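You operate a simulated robot arm through the tools that you are given. There is no shell and no other tool.

You run a simulated robot arm. Do the job below in one go: nothing can be reset, and whatever is moved stays where it is left.

JOB
Load the buffing wheel with the white wax at high speed.
Fine: put the bar back in its cup, stop the buffer and turn the speed back to low. Set down upright: what you pick out.

Only the result counts: the job must be done as asked and must still hold three seconds after the hand-in. Knocking over, shifting, dropping, spilling or breaking anything else fails it.

ROBOT AND FRAMES
A 7-joint arm with a two-finger parallel gripper, fixed in place. Base frame: the origin is on the floor under the middle of its stand, x ahead of it, y to its left, z up. Lengths are in mm, angles in degrees, forces in N, time in s.
With the tool pointing down near the work surface it reaches from about 300 to 720 mm from the base axis. Its first joint turns from -166.0 to 166.0 degrees. Payload 3.43 kg.
The tool frame sits at the grasp point between the pads (the TCP): z along the fingers, y along the line on which they close. The tips reach 34 mm beyond it. The gripper opens to 128 mm. The fingers are 24 mm wide and 12 mm thick; the gripper's body (48 by 130 mm) begins 96 mm behind the TCP.
Orientation is told as [roll, pitch, yaw] about the base's x, y, z axes, in that order, counted from this pose: with the fingers straight down and closing along the base's y, the tool's x points along the base's -x, its y along +y and its z along -z.

CONTROLS
- The arm moves only by the tool play_rows. Its argument "motion" is a list of rows, each an object of numbers (a shift or turn left out is 0, a gripper value left out holds the last): "dx", "dy", "dz": the shift along the tool's x, y, z in mm; "ax", "ay", "az": the turn, a rotation vector about the tool's x, y, z in degrees; "fingers": the opening, from 0 (shut) to 1 (fully open). In form: [{"dx": .., "dy": .., "dz": .., "ax": .., "ay": .., "az": .., "fingers": ..}, ...]. A call has 1 to 20 rows; each row is the pose to reach, as a shift and turn from the pose commanded when the call began, along the tool's axes at that moment. Each row takes 0.2 s and may step no farther than 50 mm and 8.6 degrees from the row before; otherwise, or with a gripper value out of range, the whole call is refused. Where a pose cannot be reached the arm comes as near as it can. A force on the tool above 40 N (or 10 N above the force at the start of the call, whichever is more), or a blocked arm, ends the call early, and 0.2 s more pass. Each finger travels about 108 mm/s and halts on what it meets, pressing with about 25 N; the grip force reading is that of the motor and also rises with nothing between the fingers. The clock runs only during rows and for 0.2 s after the last one: add rows that repeat a pose to give the fingers time. The reply holds the time, the measured pose of the TCP, the force on the tool along the base axes, the opening and the grip force, in the units named above and with some noise, with the torque about the TCP (base axes, N m) and any sound that the robot's microphone picked up.
- Cameras (640 x 400 px; columns grow to the right, rows downward): "scene" is fixed at [399.7, -500.2, 1623.7]; the picture's right is [0.98, -0.22, 0.00], its down [-0.14, -0.64, -0.75] and it looks along [0.16, 0.74, -0.66] (base axes); focal length 368 px, centre (320, 200). "wrist" rides on the gripper at [76, -11, -160] in the tool frame; the picture's right is [0.15, 0.99, 0.00], its down [-0.88, 0.13, -0.46] and it looks along [-0.45, 0.07, 0.89] (tool axes); focal length 234 px, centre (320, 200). There is no depth. A picture from a camera that has moved, and an enlarged one, comes with that camera's place and axes in the base frame and with its lens.
- capture(camera): a new picture of that camera. The clock stands still meanwhile.
- raise_lower(by): slides the trunk up (or, below 0, down) by that many mm; the arm rides with it, the base frame stays. It gives what a move gives, with no picture.
- inspect(camera, box): a new picture of the part [left, top, right, bottom] of that camera's present view, enlarged. The clock stands still meanwhile.
- job_done(): hands the job in; it is judged then, once.

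Nothing tells you positions but the pictures and the camera data. Unless the task says otherwise, let go and move clear before handing in.

The tools are called after "Call:" as name(argument=value, ...) on one line, values as JSON. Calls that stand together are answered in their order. play_rows: Moves the arm, as the interface text tells. Its arguments: {"type":"object","properties":{"motion":{"type":"array","items":{"type":"object","properties":{"dx":{"type":"number"},"dy":{"type":"number"},"dz":{"type":"number"},"ax":{"type":"number"},"ay":{"type":"number"},"az":{"type":"number"},"fingers":{"type":"number"}}}}},"required":["motion"]} The other tools are called the same way: raise_lower (by) moves the trunk up or down; capture (camera) takes a picture; inspect (camera, box) takes an enlarged picture of a part of a camera's view; job_done () hands the job in.

At the start:

```text
time: 0.0
tool_pos: [399.8, 136.0, 1216.0]
ee_rot: [-0.1, 0.0, 0.0]
ft_force: [0.4, -0.6, 0.0]
moment: [0.01, -0.01, 0.0]
opening: 127.9
finger_force: 0.0
trunk travel left (down, up): [-275.0, 49.0]
```

scene: 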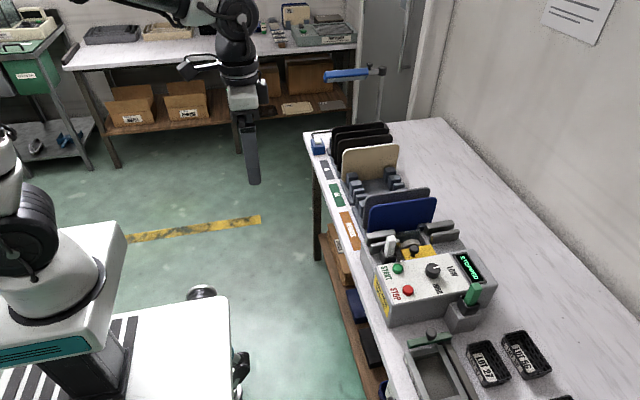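
wrist: 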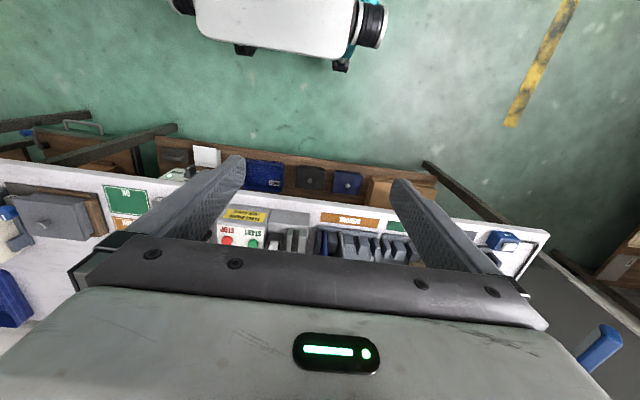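

I see a workbench ahead of the robot with a buffer machine (START/STOP buttons, a speed knob, display "STOPPED") and a rack. I'll enlarge parts of both views to identify the things.

Call:
inspect(camera="scene", box=[340, 200, 500, 300])

Call:
inspect(camera="scene", box=[300, 110, 460, 210])

Call:
inspect(camera="scene", box=[380, 280, 572, 400])

Call:
inspect(camera="wrist", box=[0, 150, 320, 350])

Call:
inspect(camera="wrist", box=[180, 180, 340, 280])

```text
4.00 times, centred on (420, 250) of scene
camera zoom: at [399.7, -500.2, 1623.7], right [0.98, -0.22, 0.0], down [-0.14, -0.64, -0.75], along [0.16, 0.74, -0.66], focal length 1473 px, centre (-80, 0)
```

zoom: 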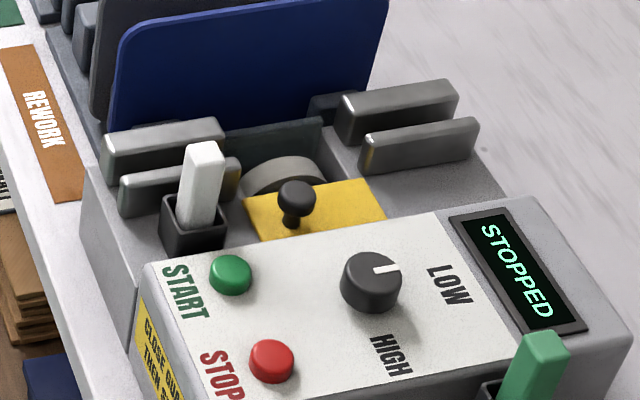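

```text
4.00 times, centred on (380, 160) of scene
camera zoom: at [399.7, -500.2, 1623.7], right [0.98, -0.22, 0.0], down [-0.14, -0.64, -0.75], along [0.16, 0.74, -0.66], focal length 1473 px, centre (80, 360)
```

zoom: 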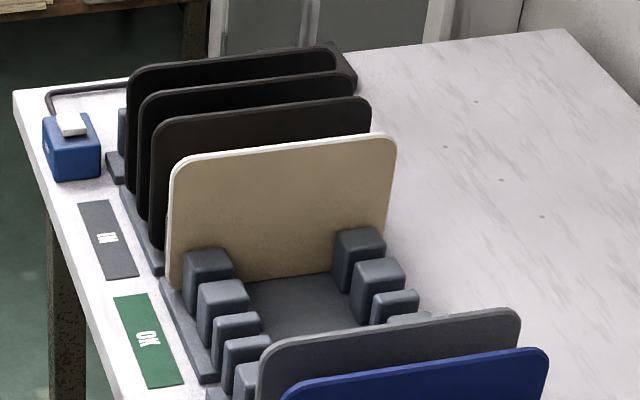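

```text
3.33 times, centred on (476, 340) of scene
camera zoom: at [399.7, -500.2, 1623.7], right [0.98, -0.22, 0.0], down [-0.14, -0.64, -0.75], along [0.16, 0.74, -0.66], focal length 1228 px, centre (-200, -267)
```

zoom: 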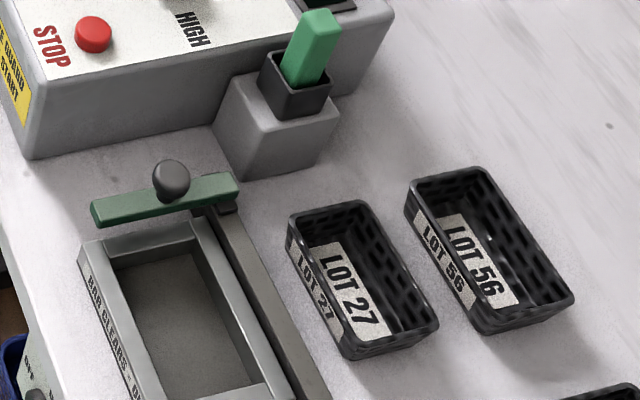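

```text
2.00 times, centred on (160, 250) of wrist
camera zoom: at [323.7, 124.8, 1375.5], right [-0.15, 0.99, 0.0], down [0.88, 0.13, 0.46], along [0.45, 0.07, -0.89], focal length 468 px, centre (640, 100)
```

zoom: 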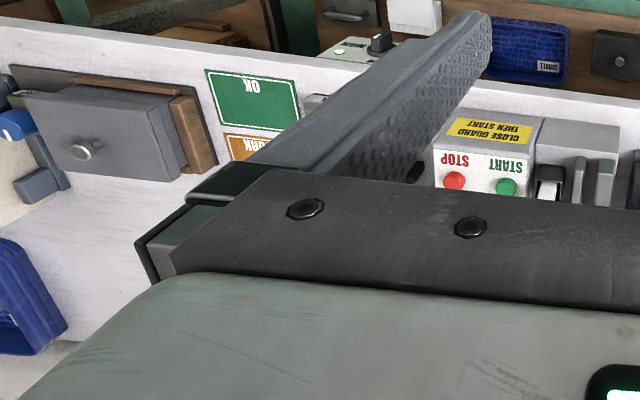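

```text
4.00 times, centred on (260, 230) of wrist
camera zoom: at [323.7, 124.8, 1375.5], right [-0.15, 0.99, 0.0], down [0.88, 0.13, 0.46], along [0.45, 0.07, -0.89], focal length 937 px, centre (560, 80)
```

zoom: 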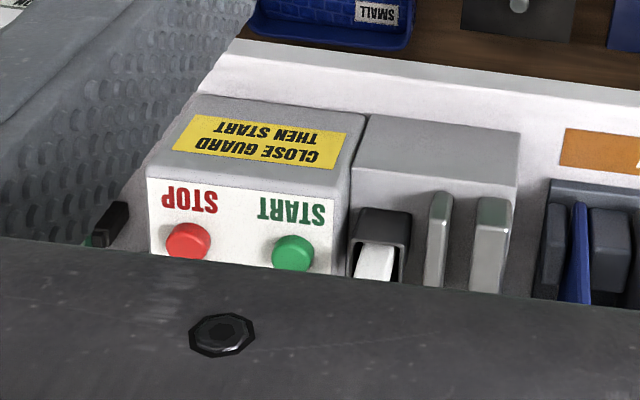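

I take START to be near [704, 14, 908] by triangulating the two views. The speed knob lies further out, with the white wax in the cup left of START, and a yellow guard plate next to the wheel. I'll move the gripper over the bench for a close view before touching anything.

Call:
play_rows(motion=[{"dx": -38, "dy": -16}, {"dx": -76, "dy": -32}, {"dx": -114, "dy": -48}, {"dx": -152, "dy": -64}, {"dx": -180, "dy": -76}, {"dx": -180, "dy": -76}])

Call:
capture(camera="wrist")

Call:
capture(camera="scene")

```text
time: 1.4
tool_pos: [577.9, 59.3, 1216.8]
ee_rot: [-0.1, 0.1, 0.1]
ft_force: [0.2, 0.2, -0.2]
moment: [-0.02, 0.0, -0.04]
opening: 128.1
finger_force: 0.0
trunk travel left (down, up): [-275.0, 49.0]
```

```text
taken
camera wrist: at [502.0, 48.0, 1376.7], right [-0.15, 0.99, 0.0], down [0.88, 0.13, 0.46], along [0.45, 0.07, -0.89], focal length 234 px, centre (320, 200)
```

wrist: 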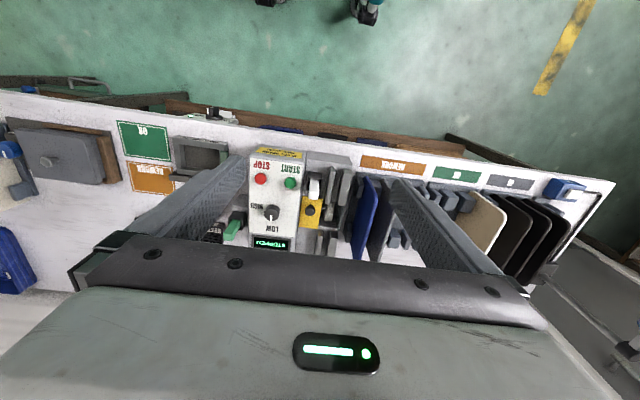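

```text
taken
```

scene: 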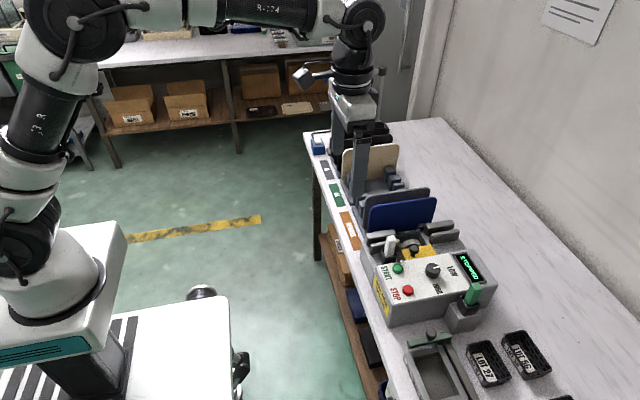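

Call:
inspect(camera="wrist", box=[240, 140, 368, 260])

Call:
inspect(camera="wrist", box=[285, 160, 365, 240])

Call:
inspect(camera="scene", box=[375, 215, 439, 265])

Call:
inspect(camera="wrist", box=[100, 110, 260, 230])

```text
3.33 times, centred on (304, 200) of wrist
camera zoom: at [502.0, 48.0, 1376.7], right [-0.15, 0.99, 0.0], down [0.88, 0.13, 0.46], along [0.45, 0.07, -0.89], focal length 781 px, centre (373, 200)
```

zoom: 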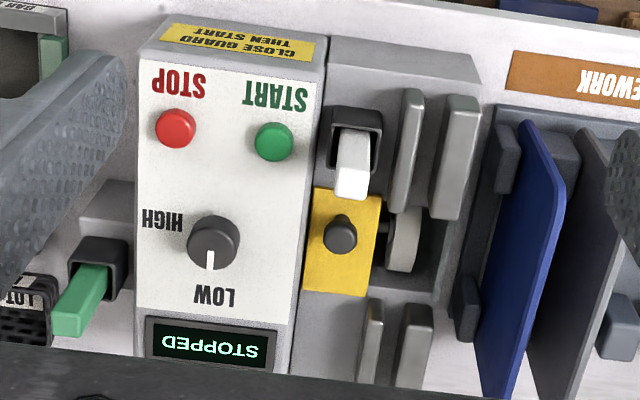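

```text
5.00 times, centred on (325, 200) of wrist
camera zoom: at [502.0, 48.0, 1376.7], right [-0.15, 0.99, 0.0], down [0.88, 0.13, 0.46], along [0.45, 0.07, -0.89], focal length 1171 px, centre (295, 200)
```

zoom: 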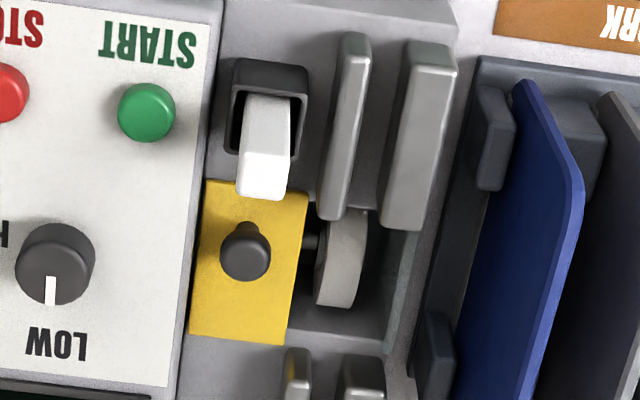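

```text
8.00 times, centred on (407, 240) of scene
camera zoom: at [399.7, -500.2, 1623.7], right [0.98, -0.22, 0.0], down [-0.14, -0.64, -0.75], along [0.16, 0.74, -0.66], focal length 2947 px, centre (-376, -120)
```

zoom: 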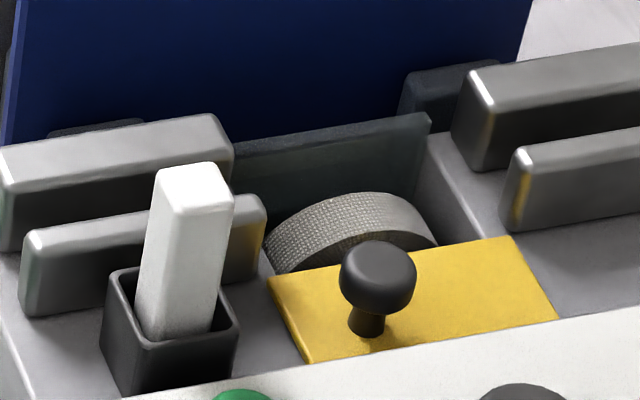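

```text
3.33 times, centred on (180, 170) of wrist
camera zoom: at [502.0, 48.0, 1376.7], right [-0.15, 0.99, 0.0], down [0.88, 0.13, 0.46], along [0.45, 0.07, -0.89], focal length 781 px, centre (787, 300)
```

zoom: 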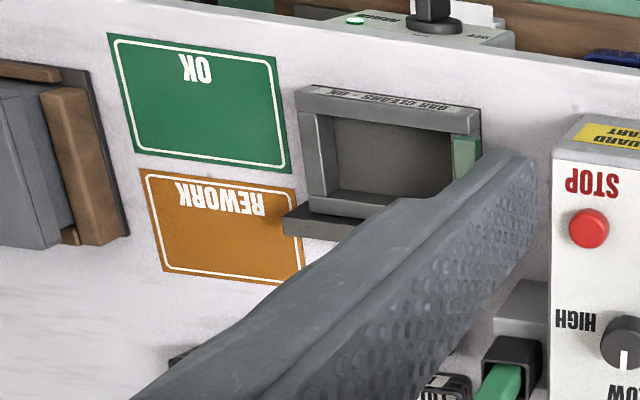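

The wax bar's top is near [700, 66, 970] and the wheel's top near [786, 115, 875]. I need closer views of the guard and wheel, so I'll lower the trunk while the gripper is still in front of the bench.

Call:
raise_lower(by=-120)

Call:
capture(camera="wrist")

Call:
capture(camera="scene")

```text
time: 2.9
tool_pos: [577.9, 59.9, 1096.9]
ee_rot: [0.0, 0.0, 0.0]
ft_force: [0.8, 0.2, 0.5]
moment: [-0.02, 0.01, 0.02]
opening: 127.9
finger_force: 0.1
trunk travel left (down, up): [-155.0, 169.0]
```

```text
taken
camera wrist: at [501.5, 48.3, 1256.8], right [-0.15, 0.99, 0.0], down [0.88, 0.13, 0.46], along [0.45, 0.07, -0.89], focal length 234 px, centre (320, 200)
```

wrist: 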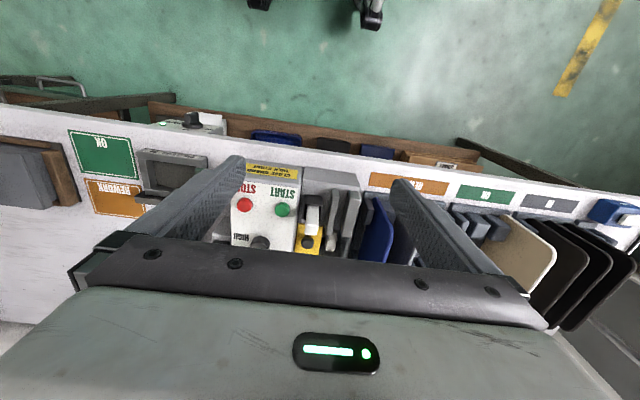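

```text
taken
```

scene: 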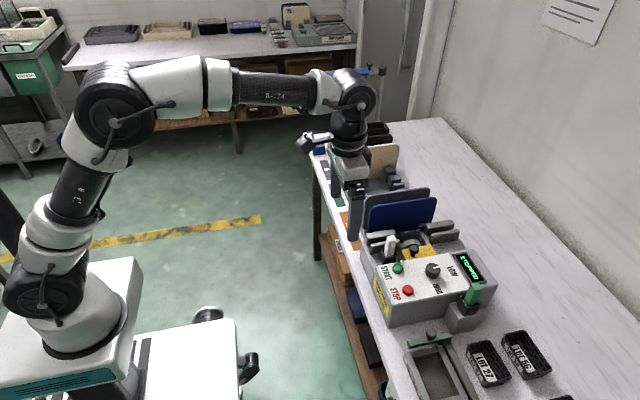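

Next I tilt the tool forward, with the TCP staying in place, so the wrist camera looks across the machine.

Call:
play_rows(motion=[{"ay": -8}, {"ay": -16}, {"ay": -24}, {"ay": -32}, {"ay": -32}])

Call:
capture(camera="wrist")

```text
time: 4.1
tool_pos: [577.0, 58.6, 1097.8]
ee_rot: [0.0, -32.1, 0.0]
ft_force: [-0.5, 0.1, 0.7]
moment: [-0.03, 0.0, -0.01]
opening: 127.8
finger_force: 0.0
trunk travel left (down, up): [-155.0, 169.0]
```

```text
taken
camera wrist: at [428.7, 48.7, 1191.9], right [-0.12, 0.99, -0.08], down [0.5, 0.13, 0.85], along [0.85, 0.07, -0.51], focal length 234 px, centre (320, 200)
```

wrist: 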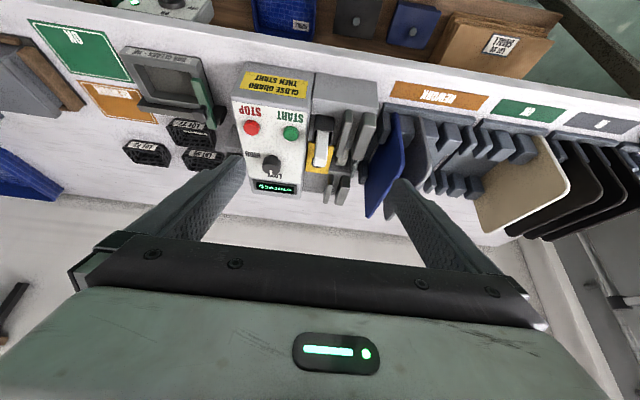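

Call:
inspect(camera="wrist", box=[225, 60, 385, 210])

Call:
inspect(camera="wrist", box=[290, 95, 380, 215])

Call:
inspect(camera="wrist", box=[100, 30, 240, 180])

```text
2.67 times, centred on (305, 135) of wrist
camera zoom: at [428.7, 48.7, 1191.9], right [-0.12, 0.99, -0.08], down [0.5, 0.13, 0.85], along [0.85, 0.07, -0.51], focal length 624 px, centre (360, 373)
```

zoom: 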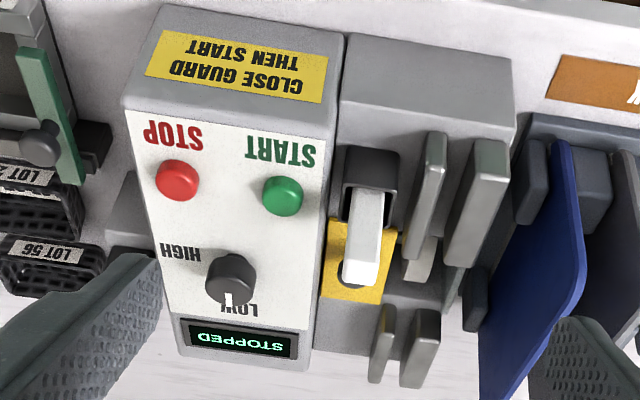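

```text
3.33 times, centred on (335, 155) of wrist
camera zoom: at [428.7, 48.7, 1191.9], right [-0.12, 0.99, -0.08], down [0.5, 0.13, 0.85], along [0.85, 0.07, -0.51], focal length 781 px, centre (270, 350)
```

zoom: 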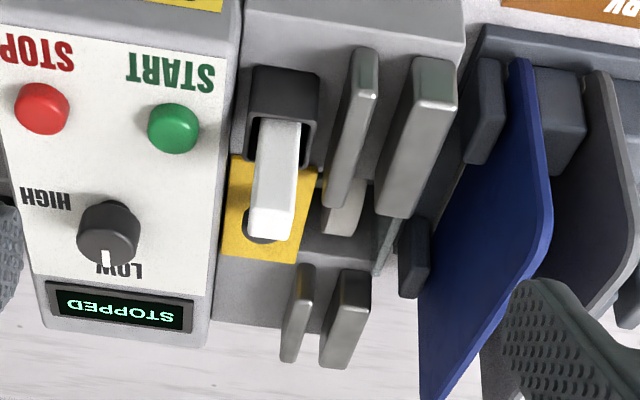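

```text
2.67 times, centred on (170, 105) of wrist
camera zoom: at [428.7, 48.7, 1191.9], right [-0.12, 0.99, -0.08], down [0.5, 0.13, 0.85], along [0.85, 0.07, -0.51], focal length 624 px, centre (720, 453)
```

zoom: 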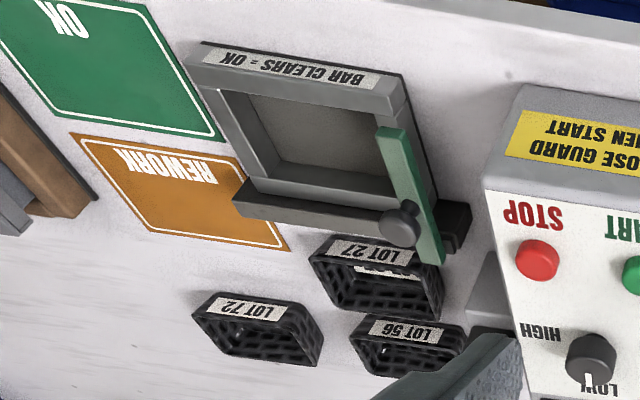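

Call:
inspect(camera="scene", box=[400, 230, 448, 260])

Call:
inspect(camera="wrist", box=[300, 110, 364, 190])

```text
13.33 times, centred on (424, 245) of scene
camera zoom: at [399.7, -500.2, 1623.7], right [0.98, -0.22, 0.0], down [-0.14, -0.64, -0.75], along [0.16, 0.74, -0.66], focal length 4911 px, centre (-1067, -400)
```

zoom: 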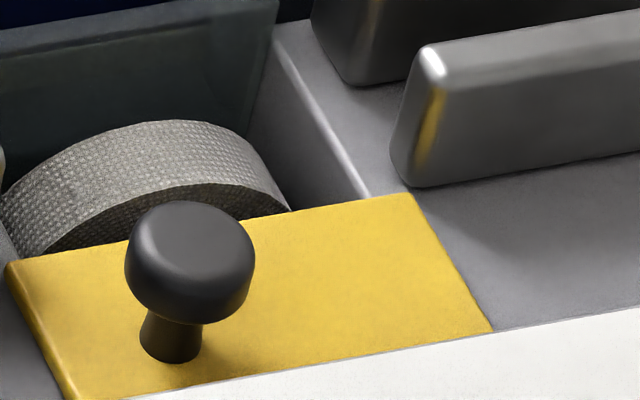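

```text
5.00 times, centred on (332, 150) of wrist
camera zoom: at [428.7, 48.7, 1191.9], right [-0.12, 0.99, -0.08], down [0.5, 0.13, 0.85], along [0.85, 0.07, -0.51], focal length 1171 px, centre (260, 450)
```

zoom: 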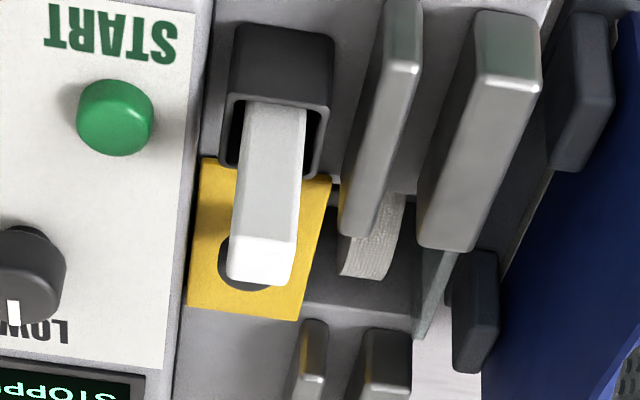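

The panel is level at z≈902. The knob sits near [778, -17] with its top at z≈929; its pointer is at LOW (+x) and HIGH is toward -y, a quarter turn clockwise. I'll move above the knob with a 20° forward tilt, needed because it is far out, and look again.

Call:
play_rows(motion=[{"dx": -22, "dy": -13, "dz": 23, "ay": 2}, {"dx": -48, "dy": -28, "dz": 51, "ay": 4}, {"dx": -75, "dy": -44, "dz": 80, "ay": 7}, {"dx": -102, "dy": -60, "dz": 108, "ay": 10}, {"dx": -129.6, "dy": -75.6, "dz": 137.7, "ay": 12}, {"dx": -129.6, "dy": -75.6, "dz": 137.7, "ay": 12}])

Call:
capture(camera="wrist")

Call:
capture(camera="scene")

```text
time: 5.5
tool_pos: [760.0, -16.5, 1046.8]
ee_rot: [-0.1, -20.0, 0.0]
ft_force: [0.8, 0.3, 0.3]
moment: [0.02, 0.0, -0.02]
opening: 128.2
finger_force: 0.0
trunk travel left (down, up): [-155.0, 169.0]
```

```text
taken
camera wrist: at [634.3, -27.6, 1171.2], right [-0.14, 0.99, -0.05], down [0.67, 0.13, 0.73], along [0.73, 0.07, -0.68], focal length 234 px, centre (320, 200)
```

wrist: 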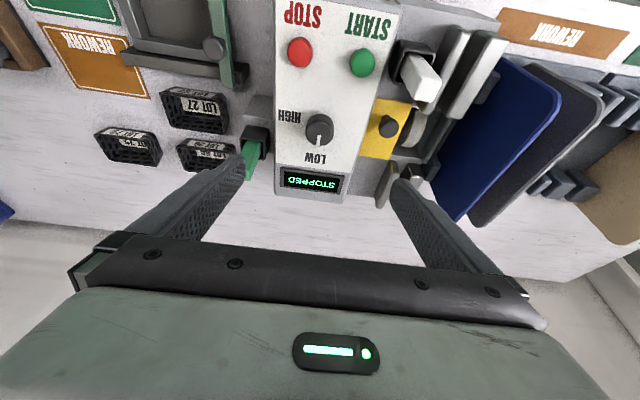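

```text
taken
```

scene: 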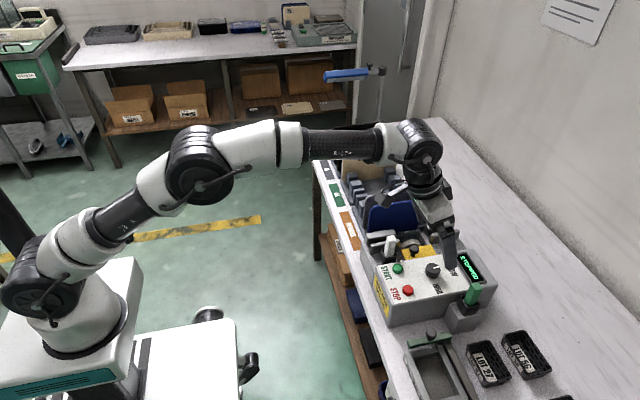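

Call:
inspect(camera="wrist", box=[360, 20, 480, 200])

Call:
inspect(camera="wrist", box=[270, 80, 370, 200])

Call:
inspect(camera="wrist", box=[370, 80, 460, 200])

```text
2.22 times, centred on (420, 110) of wrist
camera zoom: at [634.3, -27.6, 1171.2], right [-0.14, 0.99, -0.05], down [0.67, 0.13, 0.73], along [0.73, 0.07, -0.68], focal length 520 px, centre (98, 400)
```

zoom: 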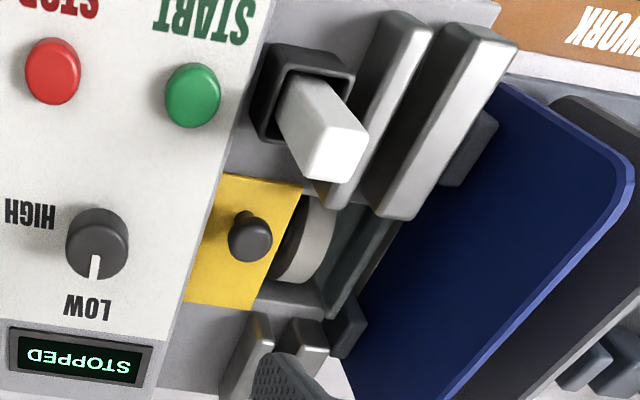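

```text
3.33 times, centred on (320, 140) of wrist
camera zoom: at [634.3, -27.6, 1171.2], right [-0.14, 0.99, -0.05], down [0.67, 0.13, 0.73], along [0.73, 0.07, -0.68], focal length 781 px, centre (320, 400)
```

zoom: 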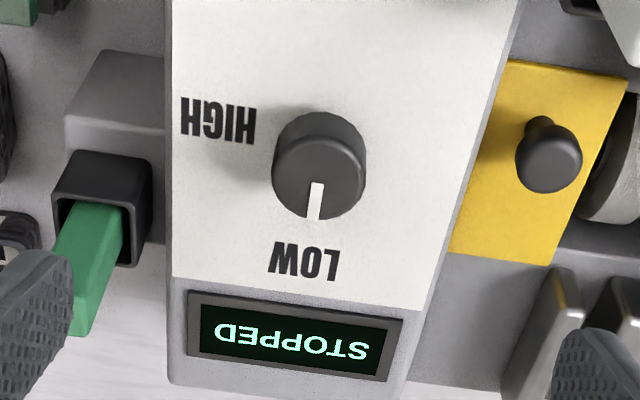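

```text
3.33 times, centred on (415, 140) of wrist
camera zoom: at [634.3, -27.6, 1171.2], right [-0.14, 0.99, -0.05], down [0.67, 0.13, 0.73], along [0.73, 0.07, -0.68], focal length 781 px, centre (3, 400)
```

zoom: 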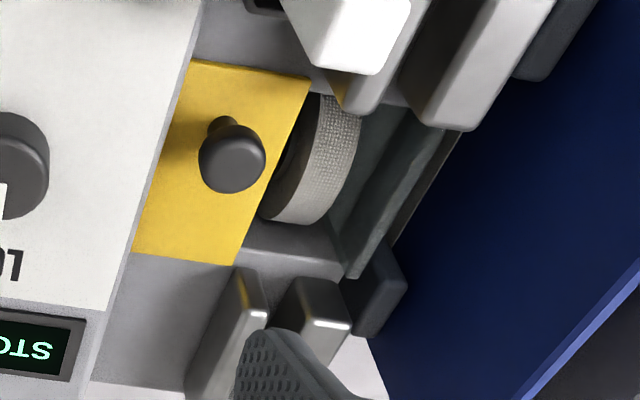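

The reach is fine at this height. Next I rotate the gripper 45° about the vertical, so that the turn can run from +45° to -45°, narrow it to about 65 mm and come down to z=1000 above the knob.

Call:
play_rows(motion=[{"dx": 0.7, "dy": -1.3, "dz": 8, "ax": -2.565, "az": -7.048, "fingers": 0.52}, {"dx": 1.4, "dy": -2.6, "dz": 16, "ax": -5.13, "az": -14.097, "fingers": 0.52}, {"dx": 2.1, "dy": -3.9, "dz": 24, "ax": -7.695, "az": -21.145, "fingers": 0.52}, {"dx": 2.8, "dy": -5.2, "dz": 32, "ax": -10.26, "az": -28.19, "fingers": 0.52}, {"dx": 3.5, "dy": -6.6, "dz": 40, "ax": -12.825, "az": -35.24, "fingers": 0.52}, {"dx": 4.2, "dy": -7.9, "dz": 48.3, "ax": -15.39, "az": -42.29, "fingers": 0.52}, {"dx": 4.2, "dy": -7.9, "dz": 48.3, "ax": -15.39, "az": -42.29, "fingers": 0.52}])

Call:
capture(camera="wrist")

Call:
inspect(camera="scene", box=[370, 200, 498, 300])

```text
time: 7.1
tool_pos: [771.6, -24.1, 1004.0]
ee_rot: [-0.1, -20.0, 45.2]
ft_force: [-0.1, 0.4, -0.1]
moment: [0.02, -0.01, -0.01]
opening: 66.7
finger_force: 0.0
trunk travel left (down, up): [-155.0, 169.0]
```

```text
taken
camera wrist: at [690.9, -120.9, 1127.3], right [-0.8, 0.6, -0.05], down [0.38, 0.57, 0.73], along [0.47, 0.56, -0.68], focal length 234 px, centre (320, 200)
```

wrist: 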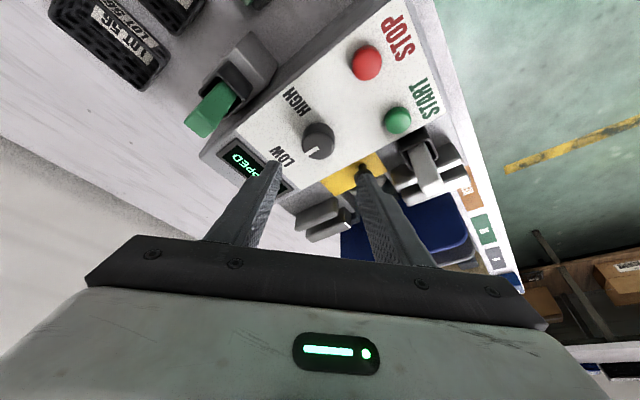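

```text
4.00 times, centred on (434, 250) of scene
camera zoom: at [399.7, -500.2, 1623.7], right [0.98, -0.22, 0.0], down [-0.14, -0.64, -0.75], along [0.16, 0.74, -0.66], focal length 1473 px, centre (-136, 0)
```

zoom: 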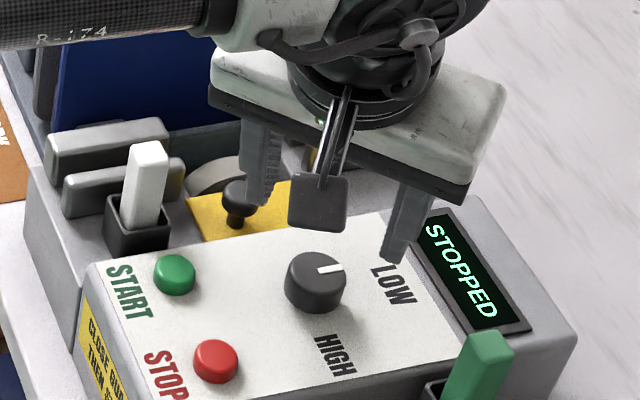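

Call:
inspect(camera="wrist", box=[280, 110, 360, 170])

```text
6.67 times, centred on (320, 140) of wrist
camera zoom: at [690.9, -120.9, 1127.3], right [-0.8, 0.6, -0.05], down [0.38, 0.57, 0.73], along [0.47, 0.56, -0.68], focal length 1561 px, centre (320, 600)
```

zoom: 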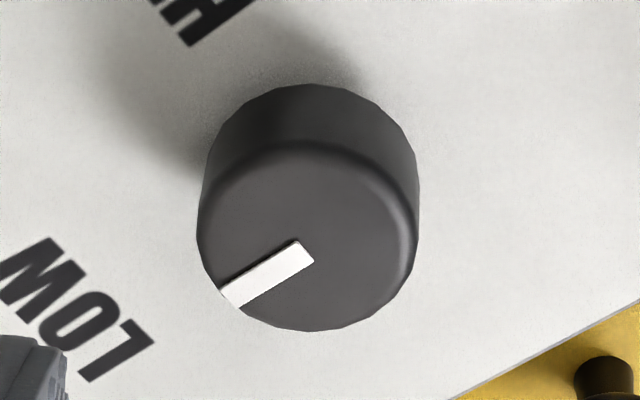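

The knob is about 33 mm across, centred near [780, -20]. I'll come down around it and close.

Call:
play_rows(motion=[{"dx": 4.8, "dy": -1, "dz": 13.2, "fingers": 0.52}, {"dx": 9.6, "dy": -2, "dz": 26.3, "fingers": 0.52}, {"dx": 14.4, "dy": -3, "dz": 39.5, "fingers": 0.52}, {"dx": 19.2, "dy": -3, "dz": 52.6, "fingers": 0.52}, {"dx": 19.2, "dy": -3, "dz": 52.6, "fingers": 0.52}])

Call:
inspect(camera="scene", box=[390, 220, 470, 290])

Call:
inspect(camera="wrist", box=[240, 100, 400, 240])

```text
time: 8.3
tool_pos: [773.7, -25.3, 947.2]
ee_rot: [0.0, -20.0, 45.0]
ft_force: [-0.3, 0.3, 0.6]
moment: [0.01, 0.0, -0.05]
opening: 66.5
finger_force: 0.0
trunk travel left (down, up): [-155.0, 169.0]
```

```text
5.71 times, centred on (430, 255) of scene
camera zoom: at [399.7, -500.2, 1623.7], right [0.98, -0.22, 0.0], down [-0.14, -0.64, -0.75], along [0.16, 0.74, -0.66], focal length 2105 px, centre (-309, -114)
```

zoom: 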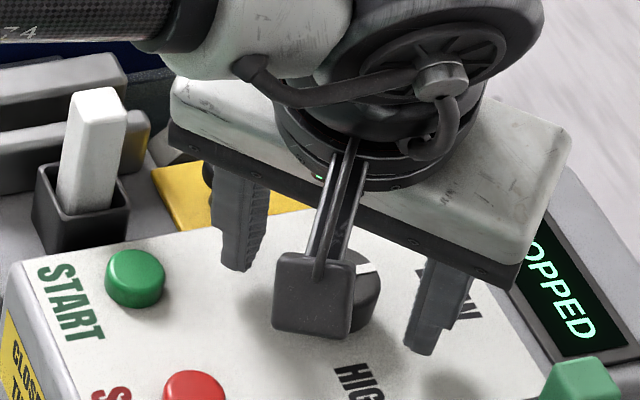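

```text
2.86 times, centred on (320, 170) of wrist
camera zoom: at [693.2, -122.5, 1069.9], right [-0.8, 0.6, -0.05], down [0.38, 0.57, 0.73], along [0.47, 0.56, -0.68], focal length 669 px, centre (320, 286)
```

zoom: 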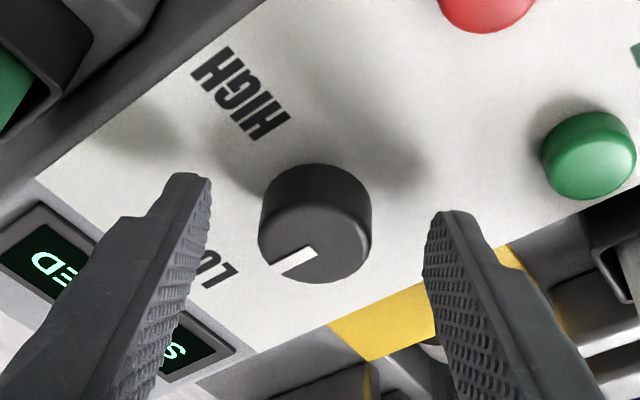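

The fingers straddle the knob with clearance. Now I close on it.

Call:
play_rows(motion=[{"fingers": 0.35}, {"fingers": 0.15}, {"fingers": 0.15}, {"fingers": 0.15}])

Call:
inspect(camera="wrist", box=[240, 100, 400, 240])

```text
time: 9.3
tool_pos: [775.4, -27.1, 947.6]
ee_rot: [-0.1, -20.1, 45.1]
ft_force: [8.0, -5.2, -1.3]
moment: [-0.24, -0.58, -0.11]
opening: 33.0
finger_force: 45.1
trunk travel left (down, up): [-155.0, 169.0]
```

```text
2.86 times, centred on (320, 170) of wrist
camera zoom: at [693.7, -123.4, 1070.1], right [-0.8, 0.6, -0.05], down [0.38, 0.57, 0.73], along [0.47, 0.56, -0.68], focal length 669 px, centre (320, 286)
```

zoom: 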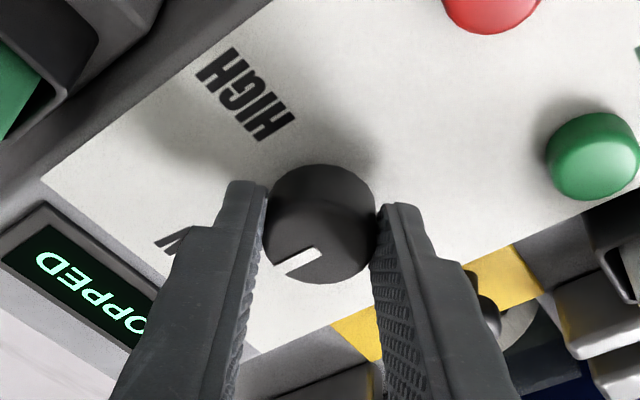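

It's gripped at 33 mm, with a small sideways force showing the knob sits about 2 mm toward +x/-y. I'll centre on it and turn clockwise about its vertical axis, in two halves.

Call:
play_rows(motion=[{"dx": 0.37, "dy": -2.55, "dz": -0.14}, {"dx": 0.3, "dy": -1.35, "dz": -0.11, "ax": 2.736, "az": 7.518}, {"dx": 0.06, "dy": -0.18, "dz": -0.02, "ax": 5.472, "az": 15.035}, {"dx": -0.33, "dy": 0.95, "dz": 0.12, "ax": 8.208, "az": 22.553}, {"dx": -0.86, "dy": 2.01, "dz": 0.31, "ax": 10.944, "az": 30.07}, {"dx": -1.52, "dy": 2.98, "dz": 0.55, "ax": 13.68, "az": 37.588}])

Call:
inspect(camera="wrist", box=[240, 100, 400, 240])

```text
time: 10.7
tool_pos: [772.2, -20.6, 946.7]
ee_rot: [0.1, -19.8, 4.9]
ft_force: [-17.0, 5.9, -1.4]
moment: [0.18, 0.06, 0.07]
opening: 33.2
finger_force: 45.1
trunk travel left (down, up): [-155.0, 169.0]
```

```text
2.86 times, centred on (320, 170) of wrist
camera zoom: at [648.3, -43.1, 1070.5], right [-0.22, 0.97, -0.05], down [0.66, 0.19, 0.73], along [0.72, 0.13, -0.68], focal length 669 px, centre (320, 286)
```

zoom: 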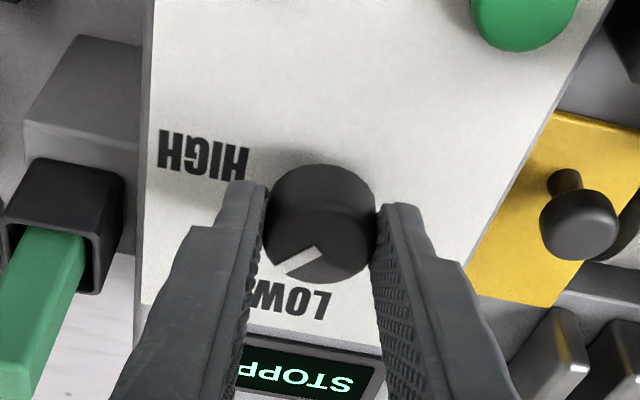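

The knob is turning with the fingers, about 40° so far. The side force suggests its axis is nearer y=-18, so I correct the path and finish the remaining 50°.

Call:
play_rows(motion=[{"dx": 1.91, "dy": 0.93, "dz": -0.69}, {"dx": 2.16, "dy": 2.46, "dz": -0.78, "ax": 2.736, "az": 7.518}, {"dx": 2.11, "dy": 4.06, "dz": -0.77, "ax": 5.472, "az": 15.035}, {"dx": 1.9, "dy": 5.6, "dz": -0.69, "ax": 8.208, "az": 22.553}, {"dx": 1.49, "dy": 7.12, "dz": -0.54, "ax": 10.944, "az": 30.07}, {"dx": 0.9, "dy": 8.52, "dz": -0.33, "ax": 13.68, "az": 37.588}, {"dx": 0.13, "dy": 9.85, "dz": -0.05, "ax": 16.416, "az": 45.106}, {"dx": -0.08, "dy": 10.13, "dz": 0.03, "ax": 17.1, "az": 46.985}])

Call:
inspect(camera="wrist", box=[240, 100, 400, 240])

Call:
inspect(camera="scene", box=[370, 200, 498, 300])

```text
time: 12.5
tool_pos: [774.8, -12.7, 946.9]
ee_rot: [0.2, -20.2, -45.1]
ft_force: [16.9, 3.2, 1.6]
moment: [0.59, -0.16, 0.53]
opening: 32.9
finger_force: 45.2
trunk travel left (down, up): [-155.0, 169.0]
```

```text
2.86 times, centred on (320, 170) of wrist
camera zoom: at [677.6, 68.2, 1070.0], right [0.6, 0.8, -0.05], down [0.56, -0.38, 0.73], along [0.56, -0.47, -0.68], focal length 669 px, centre (320, 286)
```

zoom: 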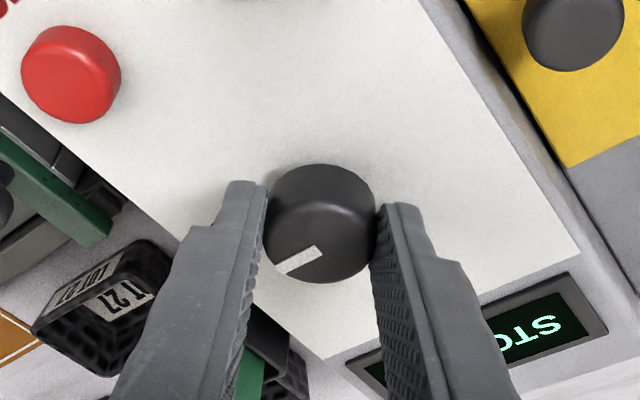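

```text
4.00 times, centred on (434, 250) of scene
camera zoom: at [399.7, -500.2, 1623.7], right [0.98, -0.22, 0.0], down [-0.14, -0.64, -0.75], along [0.16, 0.74, -0.66], focal length 1473 px, centre (-136, 0)
```

zoom: 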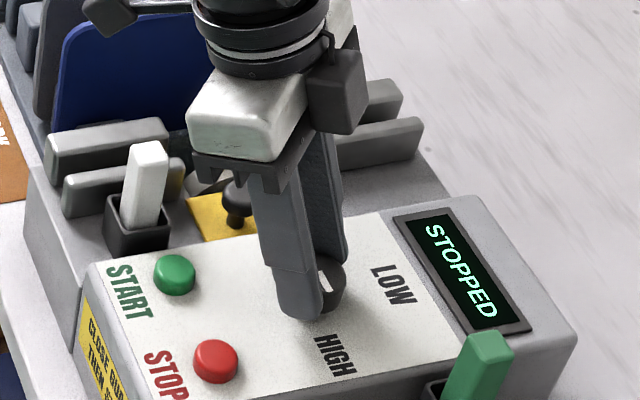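

The pointer has turned the full 90°. I relieve the side load, open, and lift clear to check where it rests.

Call:
play_rows(motion=[{"dx": -2.4, "dy": 1.5, "dz": 0.9}, {"dx": -2.4, "dy": 1.5, "dz": 0.9, "fingers": 0.5}, {"dx": -2.4, "dy": 1.5, "dz": 0.9, "fingers": 0.5}, {"dx": -9.2, "dy": 1.5, "dz": -17.9, "fingers": 0.5}, {"dx": -16.0, "dy": 1.5, "dz": -36.7, "fingers": 0.5}, {"dx": -26.3, "dy": 1.5, "dz": -64.9, "fingers": 0.5}, {"dx": -36.5, "dy": 1.5, "dz": -93.1, "fingers": 0.5}])

Call:
inspect(camera="wrist", box=[220, 60, 420, 220])

Call:
inspect(camera="scene", box=[370, 200, 498, 300])

```text
time: 14.1
tool_pos: [764.1, -13.7, 1046.8]
ee_rot: [0.1, -20.0, -44.9]
ft_force: [-0.2, 0.4, -1.8]
moment: [0.01, 0.01, -0.03]
opening: 64.3
finger_force: 0.1
out of reach, approached as far as the arm can: row 7
trunk travel left (down, up): [-155.0, 169.0]
```

```text
2.50 times, centred on (320, 140) of wrist
camera zoom: at [667.0, 67.1, 1170.4], right [0.6, 0.8, -0.05], down [0.57, -0.38, 0.73], along [0.56, -0.47, -0.68], focal length 585 px, centre (320, 350)
```

zoom: 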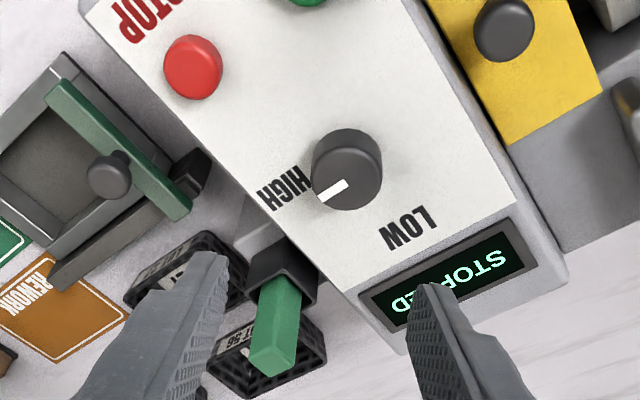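

```text
4.00 times, centred on (434, 250) of scene
camera zoom: at [399.7, -500.2, 1623.7], right [0.98, -0.22, 0.0], down [-0.14, -0.64, -0.75], along [0.16, 0.74, -0.66], focal length 1473 px, centre (-136, 0)
```

zoom: 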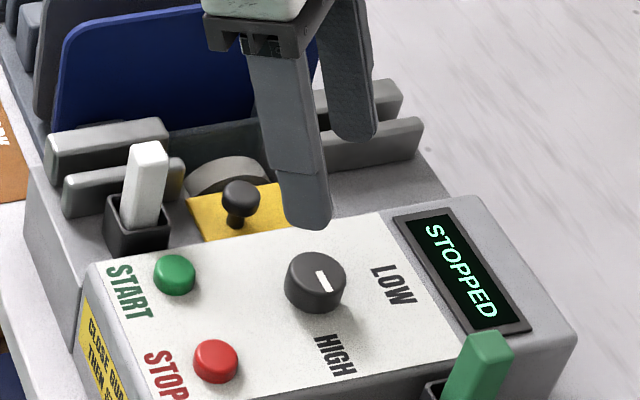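

The pointer now rests at HIGH. Next I bring the gripper back to yaw 0 near START, closing the fingers to use as a pusher.

Call:
play_rows(motion=[{"dx": 11.4, "dy": -5.3, "dz": -4.1, "ax": -2.565, "az": -7.048, "fingers": 0.0}, {"dx": 22.7, "dy": -10.7, "dz": -8.3, "ax": -5.13, "az": -14.097, "fingers": 0.0}, {"dx": 34.1, "dy": -16, "dz": -12.4, "ax": -7.695, "az": -21.145, "fingers": 0.0}, {"dx": 45.5, "dy": -21.3, "dz": -16.5, "ax": -10.26, "az": -28.19, "fingers": 0.0}, {"dx": 56.8, "dy": -26.7, "dz": -20.7, "ax": -12.825, "az": -35.24, "fingers": 0.0}, {"dx": 68.2, "dy": -32, "dz": -24.8, "ax": -15.39, "az": -42.29, "fingers": 0.0}, {"dx": 68.2, "dy": -32, "dz": -24.8, "ax": -15.39, "az": -42.29, "fingers": 0.0}])

```text
time: 15.7
tool_pos: [692.3, 13.6, 1045.3]
ee_rot: [0.0, -20.1, 0.1]
ft_force: [0.9, 0.0, 0.0]
moment: [0.01, -0.04, -0.02]
opening: 0.0
finger_force: 25.1
trunk travel left (down, up): [-155.0, 169.0]
```

Call:
play_rows(motion=[{"ay": 7}, {"ay": 14}, {"ay": 20}, {"ay": 20}])

Call:
capture(camera="wrist")

Call:
inspect(camera="scene", box=[370, 200, 466, 290])

```text
time: 16.7
tool_pos: [692.9, 14.2, 1043.2]
ee_rot: [0.0, 0.1, 0.0]
ft_force: [0.4, 0.4, -0.7]
moment: [0.01, 0.02, 0.0]
opening: 0.0
finger_force: 24.7
trunk travel left (down, up): [-155.0, 169.0]
```

```text
taken
camera wrist: at [617.8, 3.5, 1203.4], right [-0.15, 0.99, 0.0], down [0.88, 0.13, 0.45], along [0.45, 0.07, -0.89], focal length 234 px, centre (320, 200)
```

wrist: 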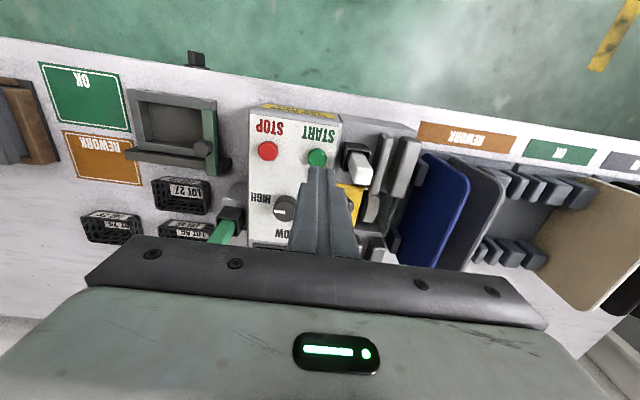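

```text
4.44 times, centred on (418, 245) of scene
camera zoom: at [399.7, -500.2, 1623.7], right [0.98, -0.22, 0.0], down [-0.14, -0.64, -0.75], along [0.16, 0.74, -0.66], focal length 1637 px, centre (-116, 0)
```

zoom: 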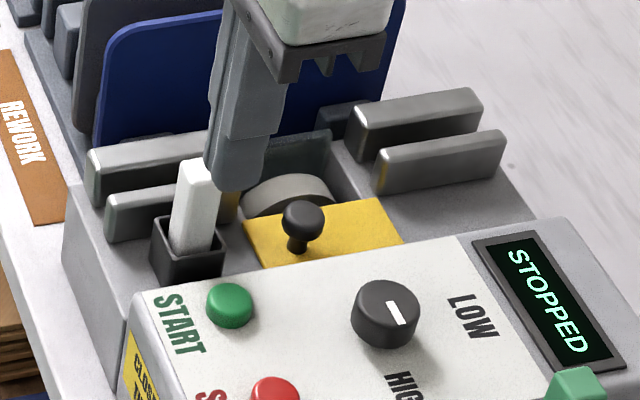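

Call:
inspect(camera="wrist", box=[250, 110, 350, 190])

Call:
inspect(camera="wrist", box=[320, 120, 440, 270])

```text
5.00 times, centred on (300, 150) of wrist
camera zoom: at [617.8, 3.5, 1203.4], right [-0.15, 0.99, 0.0], down [0.88, 0.13, 0.45], along [0.45, 0.07, -0.89], focal length 1171 px, centre (420, 450)
```

zoom: 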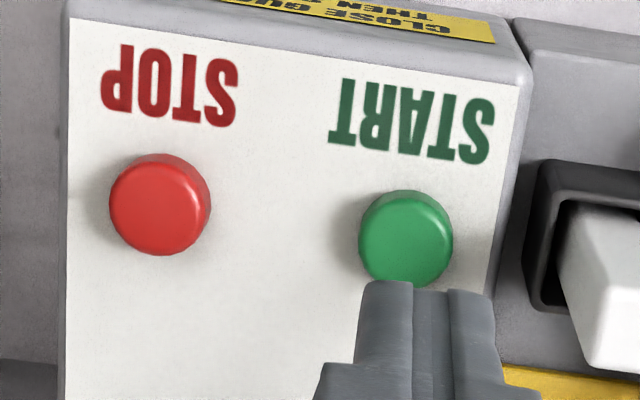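

```text
2.67 times, centred on (380, 195) of wrist
camera zoom: at [617.8, 3.5, 1203.4], right [-0.15, 0.99, 0.0], down [0.88, 0.13, 0.45], along [0.45, 0.07, -0.89], focal length 624 px, centre (160, 213)
```

zoom: 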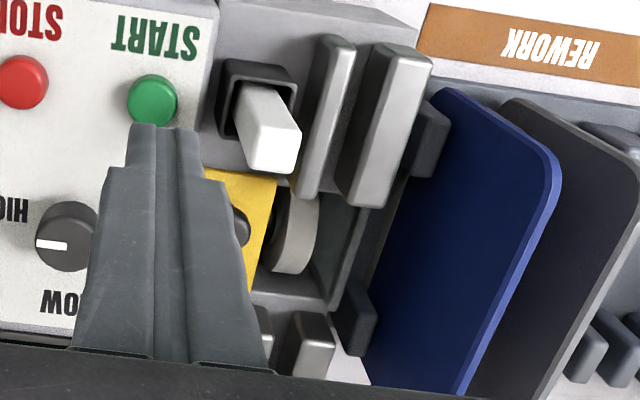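

START is at about [706, 14.5] with its top at z≈911. I lower the closed fingertips over it and press gently in small steps.

Call:
play_rows(motion=[{"dx": -7, "dz": 20}, {"dx": -13, "dy": 0.3, "dz": 45}, {"dx": -13, "dy": 0.3, "dz": 70}, {"dx": -13, "dy": 0.3, "dz": 85}, {"dx": -13, "dy": 0.3, "dz": 92}])

Call:
inspect(camera="scene", box=[370, 200, 498, 300])

```text
time: 17.9
tool_pos: [706.0, 15.3, 952.6]
ee_rot: [0.0, 0.0, 0.0]
ft_force: [-0.3, -0.1, 0.6]
moment: [-0.02, 0.01, -0.06]
opening: 0.0
finger_force: 24.8
trunk travel left (down, up): [-155.0, 169.0]
```

```text
4.00 times, centred on (434, 250) of scene
camera zoom: at [399.7, -500.2, 1623.7], right [0.98, -0.22, 0.0], down [-0.14, -0.64, -0.75], along [0.16, 0.74, -0.66], focal length 1473 px, centre (-136, 0)
```

zoom: 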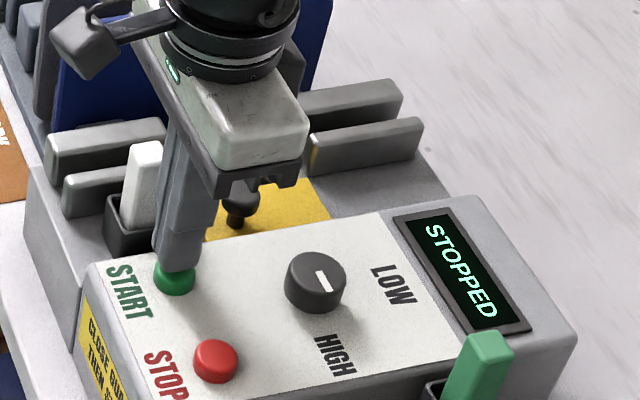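

Call:
play_rows(motion=[{"dz": 3}, {"dz": 6}, {"dz": 8}, {"dz": 10}, {"dz": 11}])

Call:
inspect(camera="scene", box=[370, 200, 498, 300])

```text
time: 19.1
tool_pos: [706.2, 15.4, 939.6]
ee_rot: [0.0, -0.1, 0.0]
ft_force: [3.5, 0.5, 5.7]
moment: [0.0, -0.12, -0.02]
opening: 0.1
finger_force: 25.2
trunk travel left (down, up): [-155.0, 169.0]
heard: click
```

```text
4.00 times, centred on (434, 250) of scene
camera zoom: at [399.7, -500.2, 1623.7], right [0.98, -0.22, 0.0], down [-0.14, -0.64, -0.75], along [0.16, 0.74, -0.66], focal length 1473 px, centre (-136, 0)
```

zoom: 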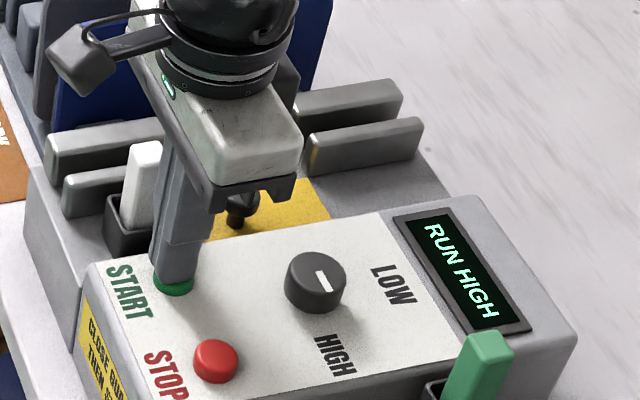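

The display reads RUN HIGH, so the guard was already closed and the interlock is satisfied. Next I lift off, open the fingers, and go above the white bar to measure it.

Call:
play_rows(motion=[{"dz": -12}, {"dz": -45}, {"dz": -90}, {"dx": 8, "dy": 10, "dz": -115, "fingers": 0.4}, {"dx": 16, "dy": 28, "dz": -125, "fingers": 0.4}, {"dx": 16, "dy": 48, "dz": -125, "fingers": 0.4}, {"dx": 16, "dy": 48, "dz": -125, "fingers": 0.4}])

Call:
inspect(camera="wrist", box=[260, 100, 420, 240])

Call:
inspect(camera="scene", box=[366, 200, 446, 270])

Call:
inspect(camera="scene", box=[380, 225, 420, 255])

```text
time: 20.7
tool_pos: [690.0, 64.0, 1062.8]
ee_rot: [0.0, 0.0, 0.0]
ft_force: [0.7, -0.5, 0.2]
moment: [0.01, 0.01, 0.0]
opening: 51.0
finger_force: 0.1
trunk travel left (down, up): [-155.0, 169.0]
```

```text
2.86 times, centred on (340, 170) of wrist
camera zoom: at [614.2, 53.2, 1223.4], right [-0.15, 0.99, 0.0], down [0.88, 0.13, 0.46], along [0.45, 0.07, -0.89], focal length 669 px, centre (263, 286)
```

zoom: 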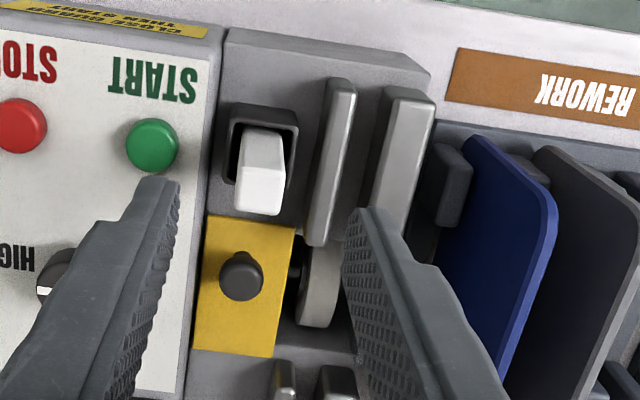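

```text
5.71 times, centred on (406, 235) of scene
camera zoom: at [399.7, -500.2, 1623.7], right [0.98, -0.22, 0.0], down [-0.14, -0.64, -0.75], along [0.16, 0.74, -0.66], focal length 2105 px, centre (-171, 0)
```

zoom: 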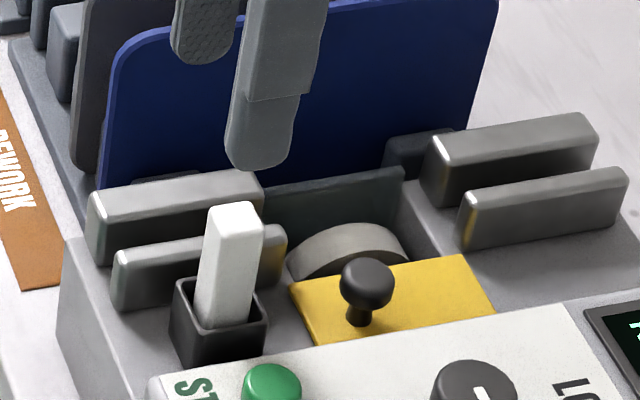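

```text
13.33 times, centred on (400, 240) of scene
camera zoom: at [399.7, -500.2, 1623.7], right [0.98, -0.22, 0.0], down [-0.14, -0.64, -0.75], along [0.16, 0.74, -0.66], focal length 4911 px, centre (-747, -333)
```

zoom: 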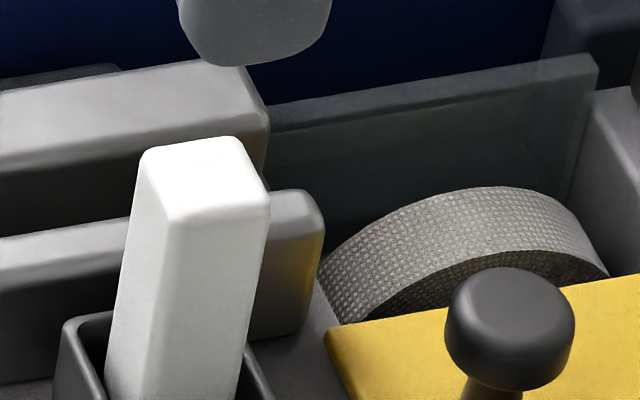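

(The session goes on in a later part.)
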